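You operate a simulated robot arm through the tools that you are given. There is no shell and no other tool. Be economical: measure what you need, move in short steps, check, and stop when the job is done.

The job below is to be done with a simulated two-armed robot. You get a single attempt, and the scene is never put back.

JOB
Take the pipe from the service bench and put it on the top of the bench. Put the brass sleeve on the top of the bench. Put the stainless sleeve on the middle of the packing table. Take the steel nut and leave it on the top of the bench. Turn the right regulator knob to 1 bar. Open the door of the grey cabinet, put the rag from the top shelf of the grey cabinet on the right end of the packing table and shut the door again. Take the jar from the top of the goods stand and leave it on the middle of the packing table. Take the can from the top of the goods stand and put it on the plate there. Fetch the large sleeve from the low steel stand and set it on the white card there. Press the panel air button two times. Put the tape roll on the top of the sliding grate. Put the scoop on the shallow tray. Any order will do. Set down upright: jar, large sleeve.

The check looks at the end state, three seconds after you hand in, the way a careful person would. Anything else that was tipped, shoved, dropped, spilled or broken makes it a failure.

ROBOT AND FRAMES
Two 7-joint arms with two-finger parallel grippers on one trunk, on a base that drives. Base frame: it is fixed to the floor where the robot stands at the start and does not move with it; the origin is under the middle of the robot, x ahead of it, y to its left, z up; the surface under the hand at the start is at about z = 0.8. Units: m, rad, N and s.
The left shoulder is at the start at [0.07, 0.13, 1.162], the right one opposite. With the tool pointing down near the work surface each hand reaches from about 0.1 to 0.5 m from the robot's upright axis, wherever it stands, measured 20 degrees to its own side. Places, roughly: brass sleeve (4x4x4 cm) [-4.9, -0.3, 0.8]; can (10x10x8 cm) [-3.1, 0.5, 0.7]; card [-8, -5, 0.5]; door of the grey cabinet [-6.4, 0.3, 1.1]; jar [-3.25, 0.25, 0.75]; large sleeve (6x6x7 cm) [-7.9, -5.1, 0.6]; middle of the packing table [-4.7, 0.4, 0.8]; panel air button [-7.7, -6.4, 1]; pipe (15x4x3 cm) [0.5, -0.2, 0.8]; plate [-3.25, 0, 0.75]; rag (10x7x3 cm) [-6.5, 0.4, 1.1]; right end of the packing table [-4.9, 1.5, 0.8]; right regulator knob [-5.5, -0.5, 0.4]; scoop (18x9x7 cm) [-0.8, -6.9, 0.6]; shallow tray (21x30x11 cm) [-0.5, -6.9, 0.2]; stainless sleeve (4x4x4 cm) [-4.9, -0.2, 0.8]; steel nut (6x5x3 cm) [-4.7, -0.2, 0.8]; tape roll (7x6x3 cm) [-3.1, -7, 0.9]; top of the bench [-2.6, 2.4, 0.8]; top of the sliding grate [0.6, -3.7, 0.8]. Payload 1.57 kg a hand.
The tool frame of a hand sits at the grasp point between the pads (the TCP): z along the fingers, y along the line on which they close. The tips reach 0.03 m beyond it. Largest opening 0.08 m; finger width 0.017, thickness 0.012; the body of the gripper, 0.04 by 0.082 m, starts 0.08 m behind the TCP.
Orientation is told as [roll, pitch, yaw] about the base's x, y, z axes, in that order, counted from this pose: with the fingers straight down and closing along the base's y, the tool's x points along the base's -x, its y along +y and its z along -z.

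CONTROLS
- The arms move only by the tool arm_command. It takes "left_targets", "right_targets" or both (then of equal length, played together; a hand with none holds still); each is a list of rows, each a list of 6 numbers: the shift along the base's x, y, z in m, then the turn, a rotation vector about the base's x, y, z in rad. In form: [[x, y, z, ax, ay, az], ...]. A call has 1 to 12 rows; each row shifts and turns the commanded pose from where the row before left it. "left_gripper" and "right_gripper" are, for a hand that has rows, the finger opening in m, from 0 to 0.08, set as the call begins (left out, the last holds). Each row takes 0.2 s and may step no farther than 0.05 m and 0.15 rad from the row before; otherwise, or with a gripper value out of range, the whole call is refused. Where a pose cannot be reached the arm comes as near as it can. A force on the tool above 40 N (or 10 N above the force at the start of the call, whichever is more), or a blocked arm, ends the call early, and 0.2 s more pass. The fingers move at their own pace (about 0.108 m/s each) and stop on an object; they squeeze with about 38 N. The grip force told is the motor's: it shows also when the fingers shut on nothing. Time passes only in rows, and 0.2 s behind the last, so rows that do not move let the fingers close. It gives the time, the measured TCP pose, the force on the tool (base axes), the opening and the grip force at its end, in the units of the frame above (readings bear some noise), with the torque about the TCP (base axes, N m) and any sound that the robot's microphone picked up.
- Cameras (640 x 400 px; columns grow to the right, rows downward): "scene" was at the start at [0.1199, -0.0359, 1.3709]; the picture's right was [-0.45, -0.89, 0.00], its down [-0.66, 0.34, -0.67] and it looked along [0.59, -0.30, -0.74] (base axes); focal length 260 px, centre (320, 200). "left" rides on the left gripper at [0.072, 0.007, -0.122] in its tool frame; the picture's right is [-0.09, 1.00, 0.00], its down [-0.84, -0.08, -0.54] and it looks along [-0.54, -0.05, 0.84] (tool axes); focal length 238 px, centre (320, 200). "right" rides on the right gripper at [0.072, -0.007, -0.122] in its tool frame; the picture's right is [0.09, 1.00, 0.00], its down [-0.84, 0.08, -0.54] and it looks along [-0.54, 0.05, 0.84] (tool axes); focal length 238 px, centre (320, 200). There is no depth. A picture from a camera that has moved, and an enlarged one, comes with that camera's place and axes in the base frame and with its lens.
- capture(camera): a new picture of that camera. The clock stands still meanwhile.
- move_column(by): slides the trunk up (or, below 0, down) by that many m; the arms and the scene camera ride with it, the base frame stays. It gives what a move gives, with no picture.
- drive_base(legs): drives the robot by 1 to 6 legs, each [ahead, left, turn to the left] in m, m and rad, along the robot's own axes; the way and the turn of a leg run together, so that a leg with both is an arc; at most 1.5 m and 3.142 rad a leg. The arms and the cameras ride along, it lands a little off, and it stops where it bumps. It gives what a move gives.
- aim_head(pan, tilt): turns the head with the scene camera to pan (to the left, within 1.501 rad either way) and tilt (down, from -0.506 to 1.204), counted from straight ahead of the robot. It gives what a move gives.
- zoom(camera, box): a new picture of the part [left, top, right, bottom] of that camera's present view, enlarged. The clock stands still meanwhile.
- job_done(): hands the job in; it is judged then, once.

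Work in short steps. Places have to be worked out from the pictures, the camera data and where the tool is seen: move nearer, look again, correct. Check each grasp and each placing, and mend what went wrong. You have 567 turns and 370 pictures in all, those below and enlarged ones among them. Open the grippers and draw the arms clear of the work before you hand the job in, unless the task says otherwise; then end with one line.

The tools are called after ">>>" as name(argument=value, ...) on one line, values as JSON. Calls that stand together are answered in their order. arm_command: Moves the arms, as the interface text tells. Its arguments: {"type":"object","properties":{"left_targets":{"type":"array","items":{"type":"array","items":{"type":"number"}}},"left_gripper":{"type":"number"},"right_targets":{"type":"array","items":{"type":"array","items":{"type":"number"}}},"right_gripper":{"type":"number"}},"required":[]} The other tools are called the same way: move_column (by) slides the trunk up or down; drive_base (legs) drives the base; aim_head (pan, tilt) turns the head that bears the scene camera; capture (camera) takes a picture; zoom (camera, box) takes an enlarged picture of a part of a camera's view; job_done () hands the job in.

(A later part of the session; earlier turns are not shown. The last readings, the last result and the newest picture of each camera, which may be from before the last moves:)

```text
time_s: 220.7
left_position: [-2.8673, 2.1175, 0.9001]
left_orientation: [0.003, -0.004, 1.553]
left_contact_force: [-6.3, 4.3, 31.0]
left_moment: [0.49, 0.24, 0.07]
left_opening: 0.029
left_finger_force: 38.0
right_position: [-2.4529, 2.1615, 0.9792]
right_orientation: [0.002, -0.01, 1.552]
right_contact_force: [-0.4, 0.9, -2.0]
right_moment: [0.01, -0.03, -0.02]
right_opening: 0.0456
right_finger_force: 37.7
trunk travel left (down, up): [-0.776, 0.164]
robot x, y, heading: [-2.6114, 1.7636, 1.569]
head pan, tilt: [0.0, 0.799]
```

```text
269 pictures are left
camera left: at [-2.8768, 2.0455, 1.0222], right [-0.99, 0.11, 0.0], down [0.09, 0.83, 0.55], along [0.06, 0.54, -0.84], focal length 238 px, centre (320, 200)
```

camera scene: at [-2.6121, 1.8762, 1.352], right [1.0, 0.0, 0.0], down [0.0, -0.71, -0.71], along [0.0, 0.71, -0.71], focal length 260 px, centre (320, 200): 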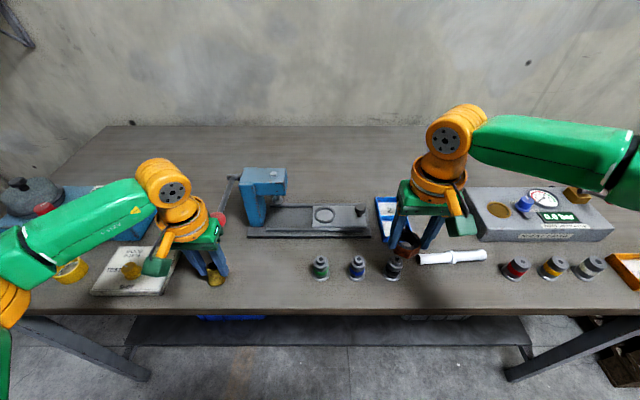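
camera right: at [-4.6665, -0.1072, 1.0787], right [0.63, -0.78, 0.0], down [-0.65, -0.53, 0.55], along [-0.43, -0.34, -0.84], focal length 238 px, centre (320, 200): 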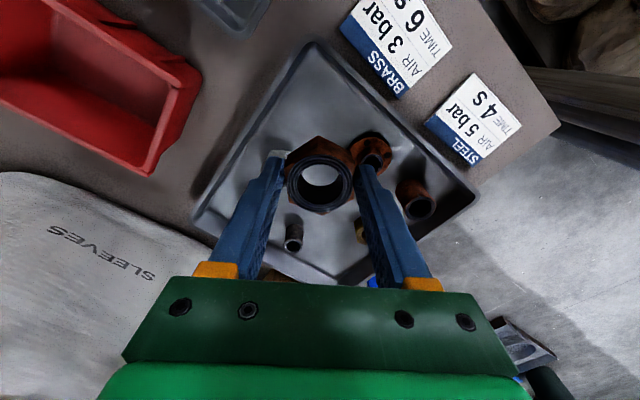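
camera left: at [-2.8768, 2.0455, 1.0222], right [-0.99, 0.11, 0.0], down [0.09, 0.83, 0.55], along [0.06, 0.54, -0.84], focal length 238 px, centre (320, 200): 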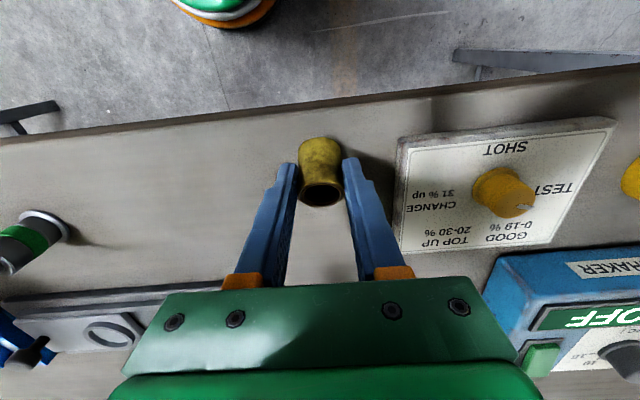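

The sleeve stands on the bench. I ease up 2 mm, open, and rise straight up.

>>> arm_command(left_targets=[[0, 0, 0.003, 0, 0, 0], [0, 0, 0, 0, 0, 0]])

>>> arm_command(left_targets=[[0, 0, 0, 0, 0, 0], [0, 0, 0, 0, 0, 0], [0, 0, 0.03, 0, 0, 0], [0, -0.01, 0.04, 0, 0, 0], [-0.01, -0.02, 0.04, 0, 0, 0], [-0.01, -0.03, 0.03, 0, 0, 0]], left_gripper=0.055)

>>> capture(camera="left")

```text
time_s: 221.3
left_position: [-2.8672, 2.1181, 0.9006]
left_orientation: [0.001, 0.001, 1.552]
left_contact_force: [-2.8, 2.6, 13.7]
left_moment: [0.25, 0.09, 0.02]
left_opening: 0.0291
left_finger_force: 38.1
right_position: [-2.4513, 2.1644, 0.9782]
right_orientation: [0.001, -0.006, 1.554]
right_contact_force: [0.0, 0.5, -1.3]
right_moment: [-0.01, 0.01, -0.03]
right_opening: 0.0454
right_finger_force: 38.1
trunk travel left (down, up): [-0.776, 0.164]
robot x, y, heading: [-2.6164, 1.7604, 1.563]
head pan, tilt: [0.0, 0.799]
```

```text
time_s: 222.7
left_position: [-2.8865, 2.0585, 1.0406]
left_orientation: [0.002, 0.001, 1.552]
left_contact_force: [-0.1, -0.9, 0.6]
left_moment: [0.01, 0.01, 0.0]
left_opening: 0.0553
left_finger_force: 0.0
right_position: [-2.453, 2.1622, 0.9784]
right_orientation: [0.001, -0.01, 1.554]
right_contact_force: [-0.3, 0.0, -1.5]
right_moment: [-0.01, -0.01, 0.02]
right_opening: 0.0453
right_finger_force: 38.1
trunk travel left (down, up): [-0.776, 0.164]
robot x, y, heading: [-2.6166, 1.7612, 1.567]
head pan, tilt: [0.0, 0.799]
```

```text
268 pictures are left
camera left: at [-2.8965, 1.9881, 1.1635], right [-0.99, 0.11, 0.0], down [0.09, 0.84, 0.54], along [0.06, 0.54, -0.84], focal length 238 px, centre (320, 200)
```

left: 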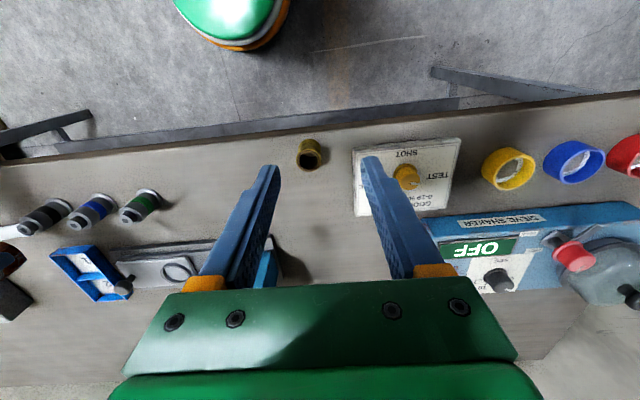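

The sleeve stands well. Now I back 4 cm and sidestep 0.25 m left to bring the nut over (-2.705, 2.125), with the left hand raised clear of the devices.

>>> arm_command(left_targets=[[0, -0.03, 0.04, 0, 0, 0], [0, -0.03, 0.04, 0, 0, 0], [0, -0.03, 0.04, 0, 0, 0]])

>>> drive_base(legs=[[-0.04, 0, 0], [0, 0.25, 0]])

>>> capture(camera="right")

>>> capture(camera="scene")

```text
time_s: 223.5
left_position: [-2.8541, 1.988, 1.1441]
left_orientation: [0.005, 0.002, 1.554]
left_contact_force: [0.5, -1.4, 0.2]
left_moment: [-0.01, 0.04, 0.03]
left_opening: 0.0549
left_finger_force: 0.1
left hand out of reach, approached as far as the arm can: row 2, 3
right_position: [-2.4513, 2.1634, 0.9774]
right_orientation: [0.002, -0.009, 1.554]
right_contact_force: [0.1, -0.8, -2.4]
right_moment: [-0.02, -0.01, 0.0]
right_opening: 0.0456
right_finger_force: 37.6
trunk travel left (down, up): [-0.776, 0.164]
robot x, y, heading: [-2.6102, 1.7608, 1.569]
head pan, tilt: [0.0, 0.799]
```

```text
time_s: 225.9
left_position: [-3.1075, 1.9494, 1.1422]
left_orientation: [0.004, 0.002, 1.552]
left_contact_force: [0.3, -0.4, 0.3]
left_moment: [0.0, -0.01, 0.0]
left_opening: 0.0551
left_finger_force: 0.1
right_position: [-2.7063, 2.1246, 0.9769]
right_orientation: [0.001, -0.007, 1.553]
right_contact_force: [-0.8, 0.9, -1.4]
right_moment: [0.01, 0.01, -0.02]
right_opening: 0.0458
right_finger_force: 37.9
trunk travel left (down, up): [-0.776, 0.164]
robot x, y, heading: [-2.8676, 1.722, 1.574]
head pan, tilt: [0.0, 0.799]
```

```text
267 pictures are left
camera right: at [-2.6989, 2.0515, 1.0985], right [-1.0, -0.08, 0.0], down [-0.06, 0.83, 0.55], along [-0.04, 0.55, -0.84], focal length 238 px, centre (320, 200)
```

right: 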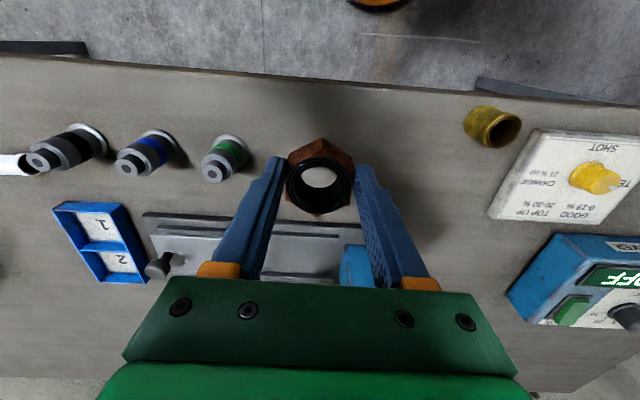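

```text
266 pictures are left
camera scene: at [-2.8647, 1.852, 1.3505], right [1.0, 0.0, 0.0], down [0.0, -0.72, -0.7], along [0.0, 0.7, -0.72], focal length 260 px, centre (320, 200)
```

scene: 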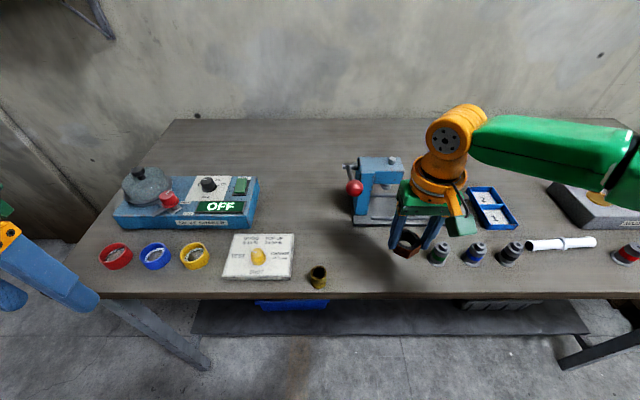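

Clear below. I lower the nut to TCP 0.90, then in small steps.

>>> arm_command(right_targets=[[0, 0, -0.04, 0, 0, 0], [0, 0, -0.03, 0, 0, 0], [0, 0, 0, 0, 0, 0]])

>>> arm_command(right_targets=[[0, 0, -0.006, 0, 0, 0], [0, 0, -0.005, 0, 0, 0], [0, 0, 0, 0, 0, 0]])

```text
time_s: 226.7
left_position: [-3.1113, 1.9492, 1.1427]
left_orientation: [0.002, 0.002, 1.554]
left_contact_force: [0.2, 0.1, -0.4]
left_moment: [0.03, -0.01, -0.04]
left_opening: 0.0548
left_finger_force: 0.0
right_position: [-2.7011, 2.1169, 0.9101]
right_orientation: [0.001, -0.007, 1.555]
right_contact_force: [0.3, 0.4, -2.0]
right_moment: [-0.01, 0.01, 0.0]
right_opening: 0.0456
right_finger_force: 37.9
right hand out of reach, approached as far as the arm can: row 2
trunk travel left (down, up): [-0.776, 0.164]
robot x, y, heading: [-2.868, 1.7197, 1.576]
head pan, tilt: [0.0, 0.799]
```

```text
time_s: 227.5
left_position: [-3.1109, 1.95, 1.1417]
left_orientation: [0.0, 0.001, 1.554]
left_contact_force: [0.5, 0.5, -0.6]
left_moment: [0.0, -0.01, -0.04]
left_opening: 0.0551
left_finger_force: 0.0
right_position: [-2.6971, 2.1138, 0.9027]
right_orientation: [0.0, -0.008, 1.554]
right_contact_force: [-0.7, -0.7, -2.0]
right_moment: [-0.03, 0.0, 0.02]
right_opening: 0.0455
right_finger_force: 37.8
right hand out of reach, approached as far as the arm can: row 2
trunk travel left (down, up): [-0.776, 0.164]
robot x, y, heading: [-2.8654, 1.7212, 1.567]
head pan, tilt: [0.0, 0.799]
```

The arm reaches its low limit, so I finish with the trunk in small steps.

>>> move_column(by=-0.008)

>>> move_column(by=-0.005)

>>> move_column(by=-0.004)

```text
time_s: 228.0
left_position: [-3.1102, 1.9491, 1.1355]
left_orientation: [0.003, 0.002, 1.554]
left_contact_force: [-0.7, -0.7, -0.5]
left_moment: [-0.03, -0.03, 0.01]
left_opening: 0.0549
left_finger_force: 0.2
right_position: [-2.6971, 2.1135, 0.8943]
right_orientation: [0.0, -0.008, 1.555]
right_contact_force: [0.4, 0.9, -1.7]
right_moment: [-0.03, 0.04, 0.03]
right_opening: 0.0456
right_finger_force: 37.5
trunk travel left (down, up): [-0.768, 0.172]
robot x, y, heading: [-2.864, 1.7193, 1.568]
head pan, tilt: [0.0, 0.799]
```

```text
time_s: 228.6
left_position: [-3.1117, 1.9448, 1.1307]
left_orientation: [0.0, -0.003, 1.553]
left_contact_force: [0.3, 0.2, -0.6]
left_moment: [-0.02, 0.02, 0.01]
left_opening: 0.055
left_finger_force: 0.1
right_position: [-2.696, 2.1125, 0.8924]
right_orientation: [0.003, -0.014, 1.555]
right_contact_force: [6.0, 5.5, 32.0]
right_moment: [0.26, -0.31, -0.11]
right_opening: 0.0457
right_finger_force: 37.7
trunk travel left (down, up): [-0.763, 0.177]
robot x, y, heading: [-2.8692, 1.7212, 1.575]
head pan, tilt: [0.0, 0.799]
```

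```text
time_s: 229.1
left_position: [-3.1112, 1.9478, 1.1254]
left_orientation: [0.001, -0.001, 1.553]
left_contact_force: [-0.3, -0.1, -0.2]
left_moment: [0.01, -0.07, -0.03]
left_opening: 0.0552
left_finger_force: 0.1
right_position: [-2.6977, 2.1104, 0.8847]
right_orientation: [0.001, -0.006, 1.554]
right_contact_force: [0.3, -0.2, -1.7]
right_moment: [0.04, 0.0, 0.01]
right_opening: 0.0456
right_finger_force: 37.5
trunk travel left (down, up): [-0.759, 0.181]
robot x, y, heading: [-2.8658, 1.7217, 1.569]
head pan, tilt: [0.0, 0.799]
```

Contact appeared and then vanished; I look at the right hand before going on.

>>> capture(camera="right")

>>> zoom(camera="scene", box=[340, 180, 520, 300])

```text
265 pictures are left
camera right: at [-2.6917, 2.038, 1.0063], right [-1.0, -0.08, 0.0], down [-0.06, 0.83, 0.55], along [-0.04, 0.55, -0.84], focal length 238 px, centre (320, 200)
```

right: 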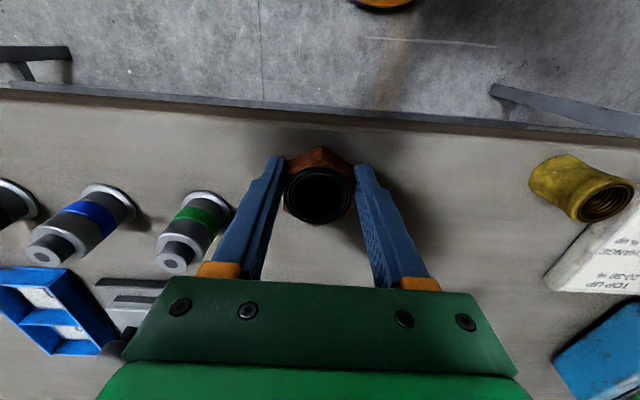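

```text
3.33 times, centred on (430, 240) of scene
camera zoom: at [-2.8679, 1.8494, 1.3332], right [1.0, 0.0, 0.0], down [0.0, -0.72, -0.7], along [0.0, 0.7, -0.72], focal length 868 px, centre (-47, 67)
```

zoom: 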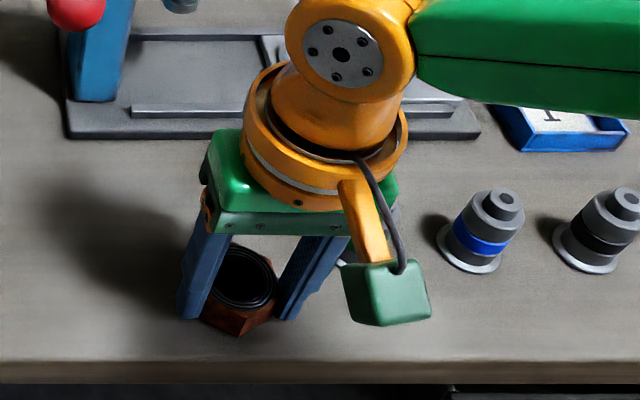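

Nothing touched nearby as far as I see; the nut is just above the bench. I continue in 3 mm steps.

>>> move_column(by=-0.003)

>>> move_column(by=-0.003)

>>> capture(camera="right")

```text
time_s: 229.6
left_position: [-3.1105, 1.9455, 1.1233]
left_orientation: [0.001, 0.0, 1.552]
left_contact_force: [0.2, 0.3, 0.1]
left_moment: [0.0, -0.01, 0.01]
left_opening: 0.0548
left_finger_force: 0.1
right_position: [-2.6975, 2.1114, 0.8851]
right_orientation: [0.003, -0.013, 1.553]
right_contact_force: [4.6, 1.5, 26.6]
right_moment: [-0.38, -0.15, 0.06]
right_opening: 0.0456
right_finger_force: 37.1
trunk travel left (down, up): [-0.756, 0.184]
robot x, y, heading: [-2.8698, 1.7228, 1.573]
head pan, tilt: [0.0, 0.799]
```

```text
time_s: 230.1
left_position: [-3.1118, 1.9454, 1.1203]
left_orientation: [0.002, -0.003, 1.553]
left_contact_force: [0.3, -0.2, -0.1]
left_moment: [0.01, -0.02, 0.02]
left_opening: 0.0551
left_finger_force: 0.1
right_position: [-2.6985, 2.111, 0.8818]
right_orientation: [0.001, -0.016, 1.554]
right_contact_force: [4.8, 5.6, 31.4]
right_moment: [0.35, -0.32, -0.04]
right_opening: 0.0458
right_finger_force: 38.3
trunk travel left (down, up): [-0.753, 0.187]
robot x, y, heading: [-2.8663, 1.7202, 1.569]
head pan, tilt: [0.0, 0.799]
```

```text
263 pictures are left
camera right: at [-2.6917, 2.0368, 1.0026], right [-1.0, -0.08, 0.0], down [-0.06, 0.83, 0.55], along [-0.04, 0.55, -0.83], focal length 238 px, centre (320, 200)
```

right: 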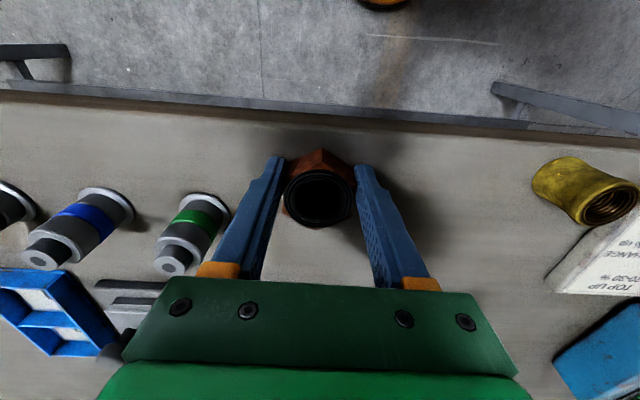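

The nut is on the bench (31 N support). I ease up, open, and rise.

>>> move_column(by=0.002)

>>> arm_command(right_targets=[[0, 0, 0, 0, 0, 0], [0, 0, 0, 0, 0, 0]], right_gripper=0.065)

>>> move_column(by=0.1)

>>> zoom(camera="scene", box=[260, 150, 540, 320])

```text
time_s: 230.7
left_position: [-3.1108, 1.9465, 1.122]
left_orientation: [0.0, -0.003, 1.554]
left_contact_force: [0.2, 0.5, 0.5]
left_moment: [-0.02, -0.01, -0.01]
left_opening: 0.055
left_finger_force: 0.1
right_position: [-2.699, 2.1109, 0.8829]
right_orientation: [0.002, -0.009, 1.555]
right_contact_force: [2.4, 0.7, 14.3]
right_moment: [0.64, -0.08, -0.08]
right_opening: 0.0454
right_finger_force: 37.9
trunk travel left (down, up): [-0.755, 0.185]
robot x, y, heading: [-2.8651, 1.7195, 1.569]
head pan, tilt: [0.0, 0.799]
```

```text
time_s: 231.3
left_position: [-3.1108, 1.9497, 1.1222]
left_orientation: [0.002, 0.002, 1.552]
left_contact_force: [-0.3, -1.0, -0.8]
left_moment: [0.02, 0.01, 0.01]
left_opening: 0.0549
left_finger_force: 0.1
right_position: [-2.6969, 2.114, 0.8815]
right_orientation: [0.002, -0.005, 1.554]
right_contact_force: [0.4, -0.1, -0.3]
right_moment: [0.0, 0.01, 0.02]
right_opening: 0.0652
right_finger_force: 0.1
trunk travel left (down, up): [-0.755, 0.185]
robot x, y, heading: [-2.8697, 1.7198, 1.57]
head pan, tilt: [0.0, 0.799]
```

```text
time_s: 232.6
left_position: [-3.111, 1.95, 1.2195]
left_orientation: [0.001, 0.002, 1.554]
left_contact_force: [0.1, 0.5, -0.8]
left_moment: [-0.01, 0.02, 0.03]
left_opening: 0.055
left_finger_force: 0.0
right_position: [-2.6978, 2.1141, 0.9811]
right_orientation: [0.003, -0.009, 1.554]
right_contact_force: [-0.7, -0.4, -0.2]
right_moment: [-0.05, 0.01, 0.0]
right_opening: 0.0652
right_finger_force: 0.1
trunk travel left (down, up): [-0.855, 0.085]
robot x, y, heading: [-2.8687, 1.7206, 1.573]
head pan, tilt: [0.0, 0.799]
```

```text
2.29 times, centred on (400, 235) of scene
camera zoom: at [-2.8673, 1.8518, 1.4295], right [1.0, 0.0, 0.0], down [0.0, -0.72, -0.7], along [0.0, 0.7, -0.72], focal length 595 px, centre (137, 120)
```

zoom: 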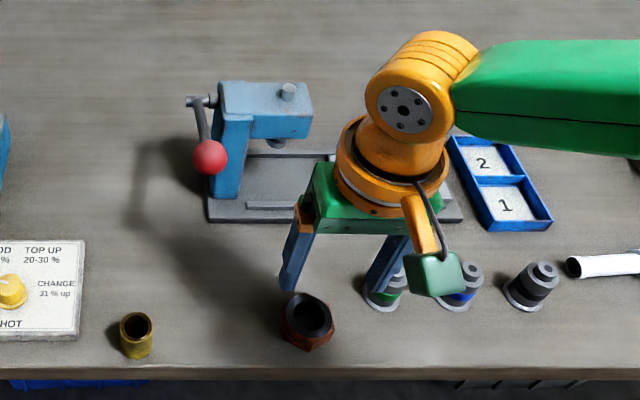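

Nut and sleeve stand on the bench. Next the rag: I back off, turn to the packing table and look for the way to the grey cabinet.

>>> arm_command(right_targets=[[0, -0.03, 0.04, 0, 0, 0], [0, -0.03, 0.04, 0, 0, 0], [0, -0.03, 0.04, 0, 0, 0]])

>>> drive_base(legs=[[-0.3, 0, 0], [0, 0, 1.571], [0.9, 0, 0]])

>>> aim_head(pan=0, tilt=0.35)

>>> capture(camera="scene")

```text
time_s: 233.4
left_position: [-3.1098, 1.948, 1.2214]
left_orientation: [0.002, 0.001, 1.554]
left_contact_force: [-0.4, -0.7, -0.4]
left_moment: [0.03, -0.03, -0.01]
left_opening: 0.0549
left_finger_force: 0.1
right_position: [-2.7002, 2.0227, 1.0993]
right_orientation: [0.001, -0.008, 1.556]
right_contact_force: [-0.9, -0.4, 0.3]
right_moment: [0.01, -0.02, 0.04]
right_opening: 0.0649
right_finger_force: 0.1
trunk travel left (down, up): [-0.855, 0.085]
robot x, y, heading: [-2.8662, 1.7166, 1.572]
head pan, tilt: [0.0, 0.799]
```

```text
time_s: 243.5
left_position: [-3.9755, 1.1857, 1.2225]
left_orientation: [0.002, 0.001, 3.123]
left_contact_force: [0.9, -0.3, 0.1]
left_moment: [0.02, 0.03, 0.01]
left_opening: 0.055
left_finger_force: 0.0
right_position: [-4.0491, 1.5973, 1.0998]
right_orientation: [0.0, -0.009, 3.124]
right_contact_force: [0.2, -0.3, -0.8]
right_moment: [0.01, 0.01, -0.02]
right_opening: 0.0646
right_finger_force: 0.1
trunk travel left (down, up): [-0.855, 0.085]
robot x, y, heading: [-3.7496, 1.4281, 3.139]
head pan, tilt: [0.0, 0.799]
```

```text
time_s: 244.4
left_position: [-3.9764, 1.1864, 1.2213]
left_orientation: [0.002, 0.002, 3.124]
left_contact_force: [0.2, -0.3, 0.0]
left_moment: [0.03, 0.05, -0.01]
left_opening: 0.0553
left_finger_force: 0.1
right_position: [-4.0502, 1.5971, 1.0995]
right_orientation: [0.002, -0.009, 3.124]
right_contact_force: [0.6, 0.0, 0.1]
right_moment: [0.0, -0.01, 0.03]
right_opening: 0.0651
right_finger_force: 0.0
trunk travel left (down, up): [-0.855, 0.085]
robot x, y, heading: [-3.7476, 1.4292, 3.14]
head pan, tilt: [0.0, 0.351]
```

```text
261 pictures are left
camera scene: at [-3.8916, 1.4297, 1.469], right [0.0, 1.0, 0.0], down [0.34, 0.0, -0.94], along [-0.94, 0.0, -0.34], focal length 260 px, centre (320, 200)
```

scene: 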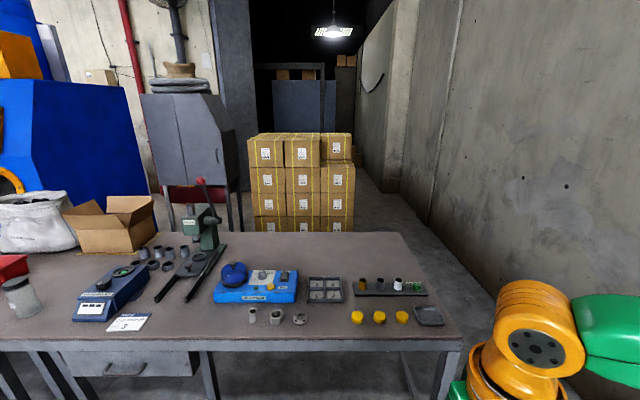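

The table's right end is at y ≈ 1.89 and the wall at y ≈ 2.9, so there is a passage at y ≈ 2.4. I go through it and look behind the table.

>>> drive_base(legs=[[0.3, 0, 0], [0, 0.97, 0], [0, 0, 0]])

```text
time_s: 251.2
left_position: [-4.2597, 0.236, 1.2217]
left_orientation: [0.001, 0.002, 3.128]
left_contact_force: [-0.2, 0.5, -0.1]
left_moment: [0.0, -0.02, 0.02]
left_opening: 0.0549
left_finger_force: 0.1
right_position: [-4.3371, 0.6461, 1.0985]
right_orientation: [0.001, -0.009, 3.13]
right_contact_force: [-0.6, 0.2, 0.1]
right_moment: [-0.01, -0.03, -0.02]
right_opening: 0.0648
right_finger_force: 0.2
trunk travel left (down, up): [-0.855, 0.085]
robot x, y, heading: [-4.0312, 0.4812, -3.136]
head pan, tilt: [0.0, 0.351]
```

I moved the wrong way (left); no harm done. I go back right 1.92 m in two legs.

>>> drive_base(legs=[[0, -0.96, 0], [0, -0.96, 0]])

>>> capture(camera="scene")

```text
time_s: 260.9
left_position: [-4.2613, 2.1778, 1.2212]
left_orientation: [0.003, 0.001, 3.116]
left_contact_force: [0.5, 0.1, 0.1]
left_moment: [0.02, 0.0, 0.03]
left_opening: 0.055
left_finger_force: 0.0
right_position: [-4.3311, 2.5871, 1.0981]
right_orientation: [0.002, -0.009, 3.114]
right_contact_force: [0.2, 0.4, -0.8]
right_moment: [-0.01, -0.02, -0.01]
right_opening: 0.0649
right_finger_force: 0.0
trunk travel left (down, up): [-0.855, 0.085]
robot x, y, heading: [-4.0305, 2.4191, 3.135]
head pan, tilt: [0.0, 0.351]
```

```text
260 pictures are left
camera scene: at [-4.1741, 2.4204, 1.4691], right [0.01, 1.0, 0.0], down [0.34, 0.0, -0.94], along [-0.94, 0.01, -0.34], focal length 260 px, centre (320, 200)
```

scene: 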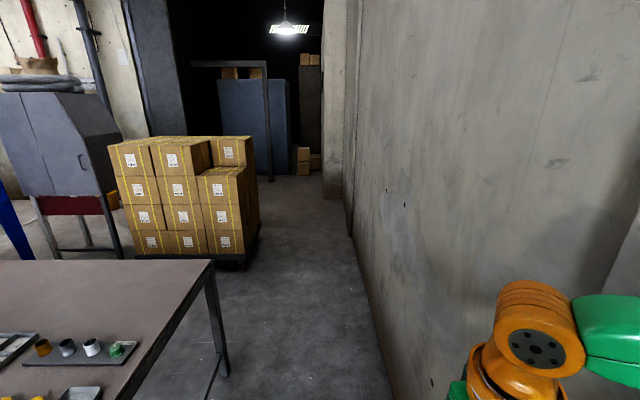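

The gap between table back (-5.28) and boxes (-6.2) is wide enough. I drive 1.65 m ahead and turn left to look at the cabinet.

>>> drive_base(legs=[[0.85, 0, 0], [0.85, 0, 0], [0, 0, 1.1]])

>>> capture(camera="scene")

```text
time_s: 272.4
left_position: [-5.617, 2.1352, 1.2221]
left_orientation: [0.002, 0.004, -2.056]
left_contact_force: [0.8, -0.6, 0.3]
left_moment: [-0.04, 0.0, 0.01]
left_opening: 0.0549
left_finger_force: 0.1
right_position: [-6.0165, 2.2539, 1.0995]
right_orientation: [0.001, -0.009, -2.056]
right_contact_force: [-0.2, 0.2, 0.7]
right_moment: [0.0, -0.03, 0.01]
right_opening: 0.0651
right_finger_force: 0.1
trunk travel left (down, up): [-0.855, 0.085]
robot x, y, heading: [-5.7305, 2.4504, -2.039]
head pan, tilt: [0.0, 0.351]
```

```text
259 pictures are left
camera scene: at [-5.7971, 2.3209, 1.4691], right [-0.89, 0.45, 0.0], down [0.16, 0.31, -0.94], along [-0.42, -0.84, -0.34], focal length 260 px, centre (320, 200)
```

scene: 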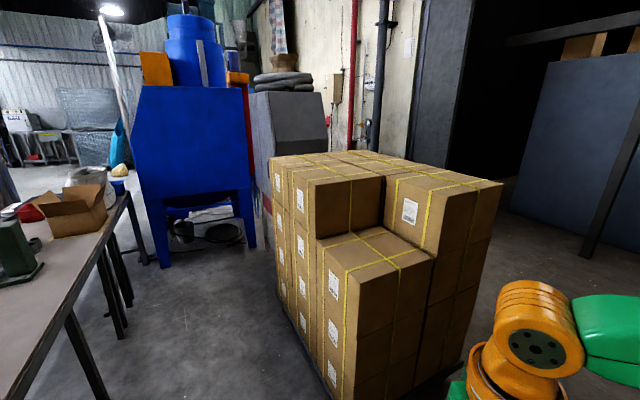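

The corridor is about 0.9 m wide. I align to -y and drive down it at x ≈ -5.72 to y ≈ 0.45, then turn right to face the cabinet.

>>> drive_base(legs=[[0, 0, 0.468], [1.0, 0, 0], [0.95, 0, 0]])

>>> aim_head(pan=-1.2, tilt=0.35)

>>> capture(camera="scene")

```text
time_s: 283.5
left_position: [-5.4671, 0.2639, 1.2215]
left_orientation: [0.002, 0.0, -1.577]
left_contact_force: [0.2, 0.4, -0.5]
left_moment: [0.01, 0.02, -0.02]
left_opening: 0.0549
left_finger_force: 0.1
right_position: [-5.8763, 0.1851, 1.0996]
right_orientation: [-0.001, -0.01, -1.578]
right_contact_force: [-0.8, 0.2, -0.1]
right_moment: [-0.01, -0.03, 0.02]
right_opening: 0.0649
right_finger_force: 0.0
trunk travel left (down, up): [-0.855, 0.085]
robot x, y, heading: [-5.7114, 0.4869, -1.559]
head pan, tilt: [0.0, 0.351]
```

```text
time_s: 284.9
left_position: [-5.4674, 0.2629, 1.2217]
left_orientation: [0.002, 0.003, -1.578]
left_contact_force: [-0.3, -0.1, 0.0]
left_moment: [-0.01, -0.01, 0.0]
left_opening: 0.055
left_finger_force: 0.1
right_position: [-5.8755, 0.1844, 1.0994]
right_orientation: [0.001, -0.009, -1.575]
right_contact_force: [-0.3, -0.9, 0.7]
right_moment: [-0.02, -0.03, 0.03]
right_opening: 0.0651
right_finger_force: 0.1
trunk travel left (down, up): [-0.855, 0.085]
robot x, y, heading: [-5.7146, 0.4856, -1.56]
head pan, tilt: [-1.201, 0.351]
```

```text
258 pictures are left
camera scene: at [-5.7993, 0.4035, 1.4691], right [-0.37, 0.93, 0.0], down [0.32, 0.13, -0.94], along [-0.87, -0.35, -0.34], focal length 260 px, centre (320, 200)
```

scene: 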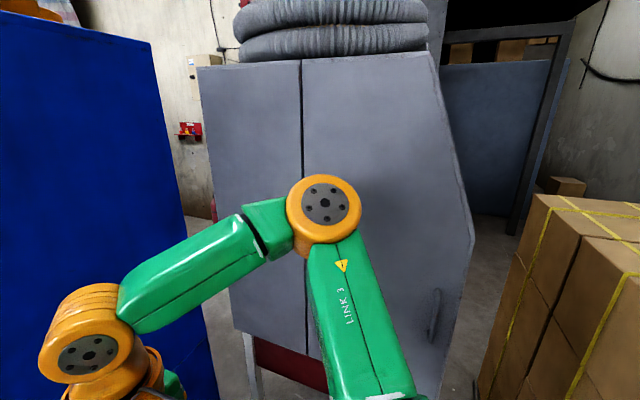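

I see the cabinet: the right leaf is the door (seam/hinge at y ≈ 0.12, vertical handle at about (-6.38, 0.48, 0.99)). I turn to face it and look again.

>>> drive_base(legs=[[0, 0, -1.58]])

>>> aim_head(pan=0, tilt=0.45)

>>> capture(camera="scene")

```text
time_s: 289.2
left_position: [-5.9413, 0.2442, 1.2218]
left_orientation: [0.002, 0.002, 3.128]
left_contact_force: [0.5, 1.4, 0.2]
left_moment: [-0.04, 0.01, 0.0]
left_opening: 0.055
left_finger_force: 0.0
right_position: [-6.0155, 0.6549, 1.0984]
right_orientation: [0.001, -0.008, 3.128]
right_contact_force: [-0.5, 0.2, 0.1]
right_moment: [0.01, 0.02, 0.02]
right_opening: 0.065
right_finger_force: 0.0
trunk travel left (down, up): [-0.855, 0.085]
robot x, y, heading: [-5.7124, 0.4897, -3.133]
head pan, tilt: [-1.201, 0.351]
```

```text
time_s: 290.6
left_position: [-5.9412, 0.2444, 1.2216]
left_orientation: [0.002, 0.0, 3.127]
left_contact_force: [-1.2, 1.1, 0.2]
left_moment: [0.0, 0.02, 0.02]
left_opening: 0.055
left_finger_force: 0.0
right_position: [-6.0164, 0.654, 1.099]
right_orientation: [0.002, -0.011, 3.126]
right_contact_force: [-0.5, 0.0, 0.5]
right_moment: [0.0, 0.02, -0.03]
right_opening: 0.0654
right_finger_force: 0.0
trunk travel left (down, up): [-0.855, 0.085]
robot x, y, heading: [-5.7138, 0.4888, -3.137]
head pan, tilt: [0.0, 0.45]
```

```text
257 pictures are left
camera scene: at [-5.8556, 0.4881, 1.4599], right [0.0, 1.0, 0.0], down [0.44, 0.0, -0.9], along [-0.9, 0.0, -0.44], focal length 260 px, centre (320, 200)
```

scene: 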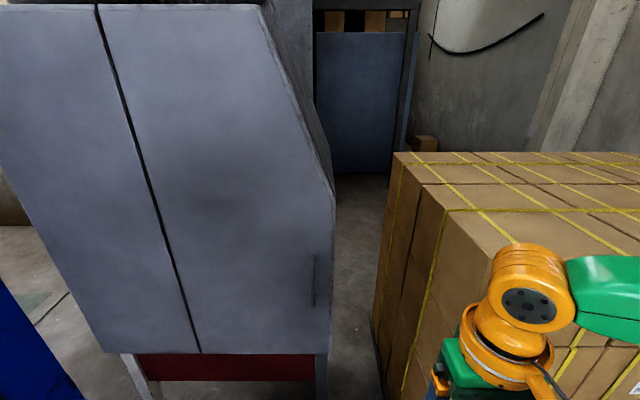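

Triangulated handle ≈ (-6.34, 0.474, 1.01), hinge on the left, so the left hand should pull it. I pull the right hand back, sidestep right 0.14 m, and pitch the left hand to point at the door.

>>> arm_command(right_targets=[[0.03, 0, 0, 0, 0, 0], [0.03, 0, 0, 0, 0, 0], [0.03, 0, 0, 0, 0, 0]])

>>> drive_base(legs=[[0, -0.14, 0]])

>>> arm_command(left_targets=[[0, 0, 0, 0, 0.145, 0], [0, 0, 0, 0, 0.145, 0], [0, 0, 0, 0, 0.145, 0], [0, 0, 0, 0, 0.145, 0], [0, 0, 0, 0, 0.145, 0], [0, 0, 0, 0, 0.145, 0], [0, 0, -0.02, 0, 0.145, 0], [0, 0, -0.02, 0, 0.145, 0], [0, 0, -0.02, 0, 0.145, 0], [0, 0, -0.02, 0, 0.145, 0], [0, 0, -0.02, 0, 0.12, 0]], left_gripper=0.07)

>>> capture(camera="left")

>>> capture(camera="scene")

```text
time_s: 291.4
left_position: [-5.9401, 0.2439, 1.222]
left_orientation: [0.004, -0.001, 3.127]
left_contact_force: [-0.7, 0.5, 0.8]
left_moment: [0.04, 0.0, 0.01]
left_opening: 0.0547
left_finger_force: 0.0
right_position: [-5.9283, 0.6552, 1.1012]
right_orientation: [0.003, -0.007, 3.128]
right_contact_force: [-0.3, 0.4, -0.2]
right_moment: [0.0, -0.01, -0.01]
right_opening: 0.0652
right_finger_force: 0.0
right hand out of reach, approached as far as the arm can: row 3
trunk travel left (down, up): [-0.855, 0.085]
robot x, y, heading: [-5.7133, 0.488, -3.137]
head pan, tilt: [0.0, 0.45]
```

```text
time_s: 292.7
left_position: [-5.9406, 0.3776, 1.2214]
left_orientation: [-0.001, -0.001, 3.131]
left_contact_force: [-0.5, -0.9, 0.1]
left_moment: [0.04, -0.01, 0.0]
left_opening: 0.0549
left_finger_force: 0.2
right_position: [-5.9317, 0.788, 1.1013]
right_orientation: [-0.002, -0.006, 3.127]
right_contact_force: [-0.5, -0.2, 0.4]
right_moment: [0.02, 0.01, 0.03]
right_opening: 0.0648
right_finger_force: 0.2
trunk travel left (down, up): [-0.855, 0.085]
robot x, y, heading: [-5.715, 0.6241, -3.135]
head pan, tilt: [0.0, 0.45]
```

```text
time_s: 294.0
left_position: [-5.9399, 0.3779, 1.2271]
left_orientation: [0.003, -0.754, 3.133]
left_contact_force: [-5.3, -9.7, 6.2]
left_moment: [0.26, -1.07, -1.42]
left_opening: 0.07
left_finger_force: 0.0
left hand out of reach, approached as far as the arm can: row 6
right_position: [-5.9309, 0.7911, 1.1014]
right_orientation: [0.001, -0.007, 3.13]
right_contact_force: [0.7, -0.1, -0.4]
right_moment: [-0.05, -0.03, -0.01]
right_opening: 0.0647
right_finger_force: 0.0
trunk travel left (down, up): [-0.855, 0.085]
robot x, y, heading: [-5.711, 0.6243, -3.138]
head pan, tilt: [0.0, 0.45]
stopped in row 6 (left hand): the force on the tool passed its limit at 67 N (the readings are from after the stop); the commanded pose is now the measured one
```

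```text
256 pictures are left
camera left: at [-5.8061, 0.3714, 1.2663], right [-0.07, -1.0, 0.07], down [-0.24, 0.08, 0.97], along [-0.97, 0.06, -0.24], focal length 238 px, centre (320, 200)
```

left: 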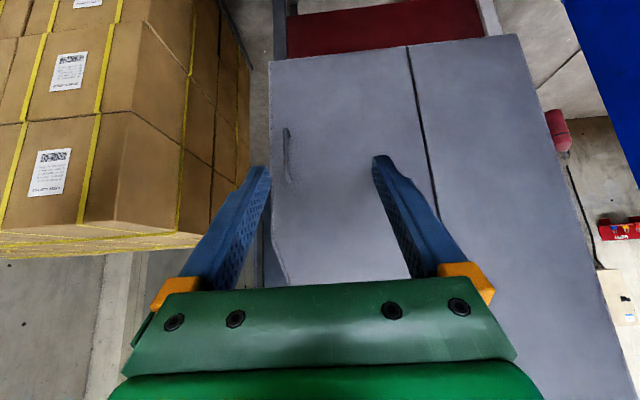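

```text
255 pictures are left
camera scene: at [-5.8551, 0.624, 1.46], right [-0.01, 1.0, 0.0], down [0.43, 0.0, -0.9], along [-0.9, 0.0, -0.43], focal length 260 px, centre (320, 200)
```

scene: 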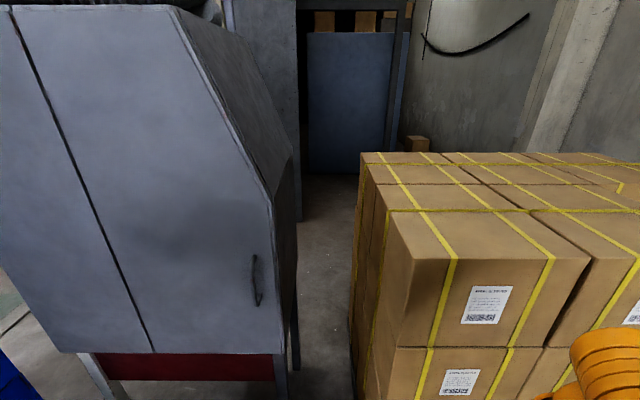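

The hand touched my own body while pitching too close. I move it forward first, then continue to pitch.

>>> arm_command(left_targets=[[-0.04, 0.01, 0, 0, 0, 0], [-0.045, 0.015, 0, 0, 0, 0], [-0.045, 0.02, -0.01, 0, 0, 0], [-0.03, 0.02, -0.02, 0, 0.14, 0], [-0.01, 0.01, -0.03, 0, 0.14, 0], [0, 0.01, -0.04, 0, 0.14, 0], [0, 0, -0.04, 0, 0.14, 0], [0, 0, -0.03, 0, 0.14, 0], [0, 0, -0.02, 0, 0.117, 0], [0, 0, 0, 0, 0, 0]])

>>> capture(camera="left")

>>> capture(camera="scene")

```text
refused: row 3 steps farther than a row can; nothing moved
```

```text
254 pictures are left
camera left: at [-5.8061, 0.3714, 1.2663], right [-0.07, -1.0, 0.07], down [-0.24, 0.08, 0.97], along [-0.97, 0.06, -0.24], focal length 238 px, centre (320, 200)
```

left: 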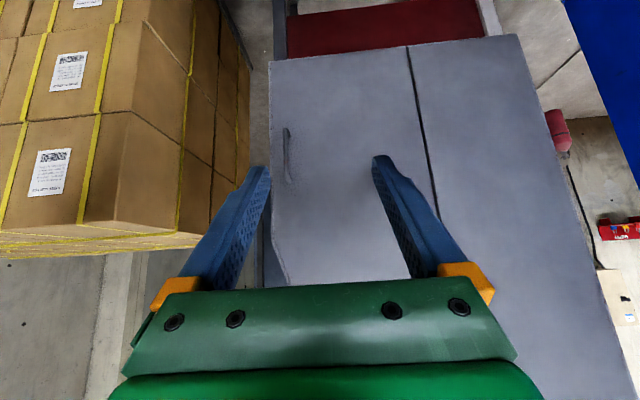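

```text
253 pictures are left
camera scene: at [-5.8551, 0.624, 1.46], right [-0.01, 1.0, 0.0], down [0.43, 0.0, -0.9], along [-0.9, 0.0, -0.43], focal length 260 px, centre (320, 200)
```

scene: 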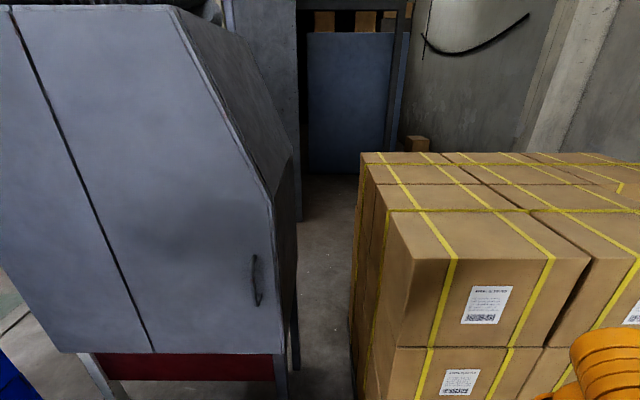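

A row was a hair too long; I resend with shorter steps (and no pictures until it runs).

>>> arm_command(left_targets=[[-0.04, 0.01, 0, 0, 0, 0], [-0.04, 0.015, 0, 0, 0, 0], [-0.04, 0.015, -0.01, 0, 0, 0], [-0.03, 0.02, -0.02, 0, 0.14, 0], [-0.01, 0.01, -0.03, 0, 0.14, 0], [0, 0.01, -0.035, 0, 0.14, 0], [0, 0, -0.035, 0, 0.14, 0], [0, 0, -0.03, 0, 0.14, 0], [0, 0, -0.03, 0, 0.117, 0], [0, 0, 0, 0, 0, 0]])

>>> capture(camera="left")

```text
time_s: 296.2
left_position: [-6.152, 0.4589, 1.1359]
left_orientation: [0.013, -1.222, 3.126]
left_contact_force: [0.3, 0.5, 0.3]
left_moment: [0.03, 0.01, -0.01]
left_opening: 0.0703
left_finger_force: 0.1
left hand out of reach, approached as far as the arm can: row 5, 6, 7, 8, 9
right_position: [-5.9313, 0.791, 1.1015]
right_orientation: [0.002, -0.006, 3.13]
right_contact_force: [-0.4, -0.4, -0.3]
right_moment: [-0.02, 0.0, 0.01]
right_opening: 0.0649
right_finger_force: 0.1
trunk travel left (down, up): [-0.855, 0.085]
robot x, y, heading: [-5.7176, 0.6259, -3.132]
head pan, tilt: [0.0, 0.45]
```

```text
252 pictures are left
camera left: at [-6.0151, 0.4532, 1.11], right [-0.04, -1.0, 0.09], down [0.22, 0.08, 0.97], along [-0.97, 0.05, 0.22], focal length 238 px, centre (320, 200)
```

left: 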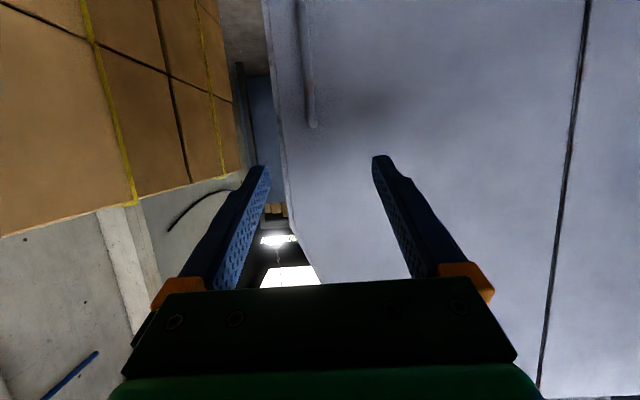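

Hand now points 70° forward; the handle's top end is at about (−6.34, 0.471, 1.078). I lower the trunk 11 cm and approach to x ≈ -6.25, aligned with the handle.

>>> move_column(by=-0.11)

>>> arm_command(left_targets=[[-0.03, 0.006, 0, 0, 0, 0], [-0.03, 0.006, 0, 0, 0, 0], [-0.03, 0, 0, 0, 0, 0], [0, 0, 0, 0, 0, 0]])

>>> capture(camera="left")

>>> capture(camera="scene")

```text
time_s: 297.6
left_position: [-6.1525, 0.4597, 1.0247]
left_orientation: [0.014, -1.222, 3.124]
left_contact_force: [0.7, -0.7, -0.5]
left_moment: [0.01, 0.03, -0.02]
left_opening: 0.0702
left_finger_force: 0.0
right_position: [-5.9312, 0.7923, 0.9915]
right_orientation: [0.001, -0.005, 3.131]
right_contact_force: [0.8, -0.2, 0.5]
right_moment: [0.01, 0.01, 0.04]
right_opening: 0.0651
right_finger_force: 0.0
trunk travel left (down, up): [-0.745, 0.195]
robot x, y, heading: [-5.7163, 0.6303, -3.14]
head pan, tilt: [0.0, 0.45]
```

```text
time_s: 298.6
left_position: [-6.2417, 0.4746, 1.0251]
left_orientation: [0.012, -1.219, 3.126]
left_contact_force: [-0.4, 0.4, -0.2]
left_moment: [-0.02, 0.01, -0.01]
left_opening: 0.0702
left_finger_force: 0.0
right_position: [-5.9314, 0.7914, 0.992]
right_orientation: [0.001, -0.007, 3.13]
right_contact_force: [0.2, 0.2, 0.9]
right_moment: [-0.02, 0.0, -0.01]
right_opening: 0.0652
right_finger_force: 0.1
trunk travel left (down, up): [-0.745, 0.195]
robot x, y, heading: [-5.7171, 0.6254, -3.13]
head pan, tilt: [0.0, 0.45]
```

```text
251 pictures are left
camera left: at [-6.1038, 0.4662, 0.9989], right [-0.04, -1.0, 0.09], down [0.22, 0.08, 0.97], along [-0.97, 0.05, 0.22], focal length 238 px, centre (320, 200)
```

left: 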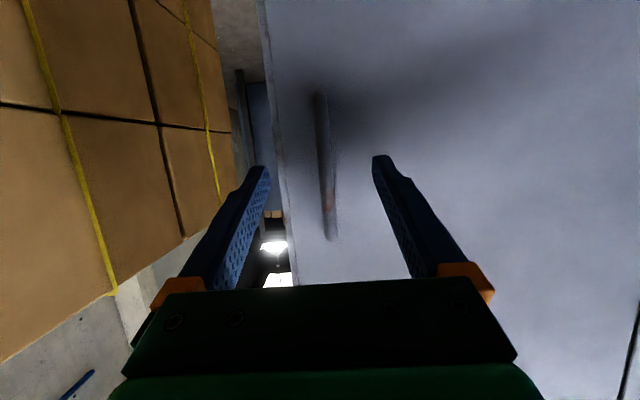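

```text
250 pictures are left
camera scene: at [-5.8558, 0.6248, 1.35], right [-0.01, 1.0, 0.0], down [0.44, 0.0, -0.9], along [-0.9, 0.0, -0.44], focal length 260 px, centre (320, 200)
```

scene: 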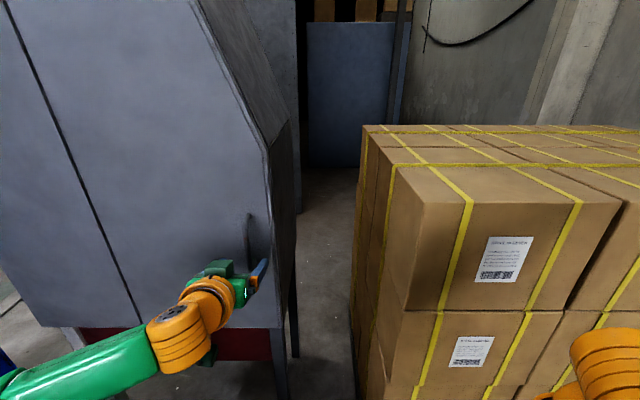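

The handle (z 0.95–1.09) lies midway between the fingers. I advance 8.5 cm and close on it.

>>> arm_command(left_targets=[[-0.03, 0, 0, 0, 0, 0], [-0.03, 0, 0, 0, 0, 0], [-0.022, 0, 0, 0, 0, 0], [0, 0, 0, 0, 0, 0]])

>>> arm_command(left_targets=[[0, 0, 0, 0, 0, 0], [0, 0, 0, 0, 0, 0], [0, 0, 0, 0, 0, 0]], left_gripper=0.0)

>>> capture(camera="left")

```text
time_s: 299.6
left_position: [-6.3135, 0.4719, 1.0316]
left_orientation: [0.01, -1.23, 3.13]
left_contact_force: [27.9, 0.8, -3.5]
left_moment: [0.23, -0.15, 1.02]
left_opening: 0.0696
left_finger_force: 0.1
right_position: [-5.9208, 0.7916, 0.9938]
right_orientation: [0.001, -0.018, 3.131]
right_contact_force: [0.4, -0.1, -0.1]
right_moment: [0.01, 0.02, 0.0]
right_opening: 0.0651
right_finger_force: 0.0
trunk travel left (down, up): [-0.745, 0.195]
robot x, y, heading: [-5.7102, 0.6239, -3.134]
head pan, tilt: [0.0, 0.45]
```

```text
time_s: 300.4
left_position: [-6.3126, 0.4711, 1.033]
left_orientation: [0.007, -1.231, 3.133]
left_contact_force: [23.1, -6.9, 7.7]
left_moment: [0.03, -0.24, -0.07]
left_opening: 0.0115
left_finger_force: 28.7
right_position: [-5.9216, 0.7893, 0.9946]
right_orientation: [0.0, -0.019, 3.128]
right_contact_force: [-0.9, 0.4, -0.5]
right_moment: [0.03, -0.01, 0.01]
right_opening: 0.0651
right_finger_force: 0.0
trunk travel left (down, up): [-0.745, 0.195]
robot x, y, heading: [-5.7112, 0.6249, -3.135]
head pan, tilt: [0.0, 0.45]
```

```text
249 pictures are left
camera left: at [-6.1763, 0.4635, 1.0062], right [-0.03, -1.0, 0.09], down [0.23, 0.08, 0.97], along [-0.97, 0.05, 0.23], focal length 238 px, centre (320, 200)
```

left: 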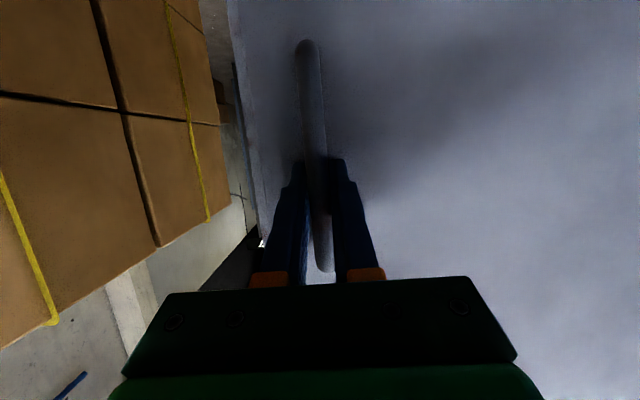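

The handle is gripped (door plane x ≈ -6.343, hinge ≈ y 0.142, radius ≈ 0.33). I pull along the arc for 0.3 rad, turning the hand with it.

>>> arm_command(left_targets=[[0.0327, -0.0046, 0, 0, 0, -0.1], [0.0321, -0.0079, 0, 0, 0, -0.1], [0.0311, -0.0111, 0, 0, 0, -0.1], [0, 0, 0, 0, 0, 0]])

>>> capture(camera="scene")

```text
time_s: 301.4
left_position: [-6.2226, 0.4512, 1.028]
left_orientation: [0.022, -1.226, 2.816]
left_contact_force: [-0.5, -1.8, 24.9]
left_moment: [0.3, 0.05, -0.07]
left_opening: 0.0119
left_finger_force: 28.7
right_position: [-5.9262, 0.7926, 0.993]
right_orientation: [0.004, -0.013, 3.129]
right_contact_force: [0.0, -0.2, 0.0]
right_moment: [0.0, 0.0, 0.0]
right_opening: 0.0649
right_finger_force: 0.1
trunk travel left (down, up): [-0.745, 0.195]
robot x, y, heading: [-5.7166, 0.625, -3.138]
head pan, tilt: [0.0, 0.45]
```

```text
248 pictures are left
camera scene: at [-5.8491, 0.6266, 1.3508], right [-0.01, 1.0, 0.0], down [0.43, 0.0, -0.9], along [-0.9, -0.01, -0.43], focal length 260 px, centre (320, 200)
```

scene: 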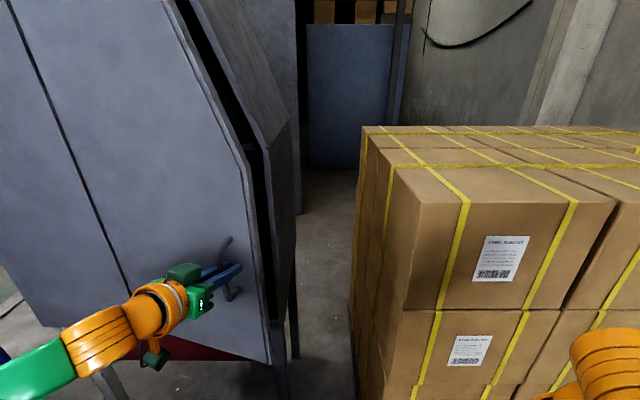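

The door is opening. I follow the arc for another 0.4 rad, easing up slightly because of the 25 N vertical force.

>>> arm_command(left_targets=[[0.0299, -0.0141, 0.003, 0, 0, -0.1], [0.0283, -0.017, 0.003, 0, 0, -0.1], [0.0265, -0.0197, 0, 0, 0, -0.1], [0.0243, -0.0223, 0, 0, 0, -0.1], [0, 0, 0, 0, 0, 0]])

>>> capture(camera="scene")

```text
time_s: 302.6
left_position: [-6.1658, 0.4216, 1.0288]
left_orientation: [0.027, -1.206, 2.596]
left_contact_force: [10.4, 14.9, -30.9]
left_moment: [0.72, 0.37, 0.33]
left_opening: 0.0119
left_finger_force: 29.0
left hand out of reach, approached as far as the arm can: row 3, 4
right_position: [-5.9338, 0.7954, 0.9896]
right_orientation: [0.004, -0.004, 3.129]
right_contact_force: [0.0, -0.9, 0.0]
right_moment: [-0.03, 0.01, -0.01]
right_opening: 0.0649
right_finger_force: 0.0
trunk travel left (down, up): [-0.745, 0.195]
robot x, y, heading: [-5.7154, 0.6221, -3.137]
head pan, tilt: [0.0, 0.45]
```

```text
247 pictures are left
camera scene: at [-5.8582, 0.6292, 1.3494], right [0.0, 1.0, 0.0], down [0.44, 0.0, -0.9], along [-0.9, -0.01, -0.44], focal length 260 px, centre (320, 200)
```

scene: 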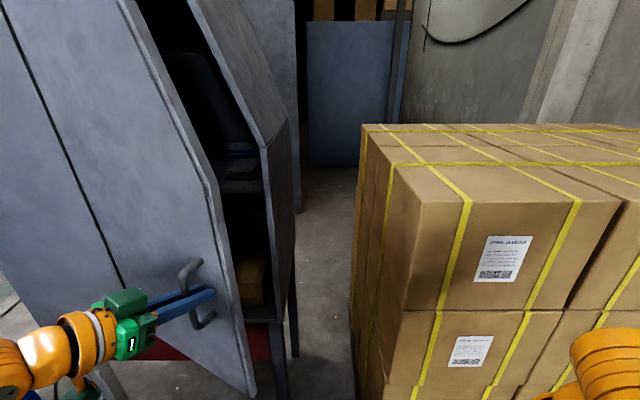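

The door is about 0.5 rad open and the arm is at its limit close to me, so I continue the arc by moving the base back-left while holding the handle.

>>> drive_base(legs=[[-0.03, 0.0245, 0]])

>>> drive_base(legs=[[-0.03, 0.0245, 0]])

>>> capture(camera="scene")

```text
time_s: 303.5
left_position: [-6.1367, 0.4007, 1.0339]
left_orientation: [0.056, -1.214, 2.571]
left_contact_force: [9.8, 13.8, -7.8]
left_moment: [0.39, -0.12, 0.0]
left_opening: 0.0121
left_finger_force: 29.4
right_position: [-5.9036, 0.7736, 0.9906]
right_orientation: [0.008, -0.005, 3.129]
right_contact_force: [-1.2, 0.5, -1.3]
right_moment: [-0.06, -0.03, 0.03]
right_opening: 0.0653
right_finger_force: 0.1
trunk travel left (down, up): [-0.745, 0.195]
robot x, y, heading: [-5.6866, 0.5985, -3.139]
head pan, tilt: [0.0, 0.45]
```

```text
time_s: 304.4
left_position: [-6.1073, 0.3725, 1.0338]
left_orientation: [0.048, -1.22, 2.578]
left_contact_force: [2.6, 4.8, 2.3]
left_moment: [0.38, -0.39, -0.08]
left_opening: 0.0119
left_finger_force: 29.0
right_position: [-5.8741, 0.7458, 0.9904]
right_orientation: [0.005, -0.007, 3.13]
right_contact_force: [-0.6, 0.7, 0.3]
right_moment: [0.0, -0.01, -0.01]
right_opening: 0.0648
right_finger_force: 0.1
trunk travel left (down, up): [-0.745, 0.195]
robot x, y, heading: [-5.6549, 0.5751, -3.137]
head pan, tilt: [0.0, 0.45]
```

```text
246 pictures are left
camera scene: at [-5.7975, 0.5808, 1.3499], right [-0.01, 1.0, 0.0], down [0.44, 0.0, -0.9], along [-0.9, -0.01, -0.44], focal length 260 px, centre (320, 200)
```

scene: 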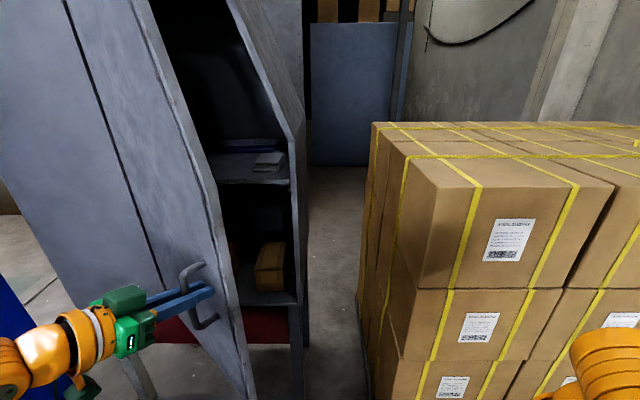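

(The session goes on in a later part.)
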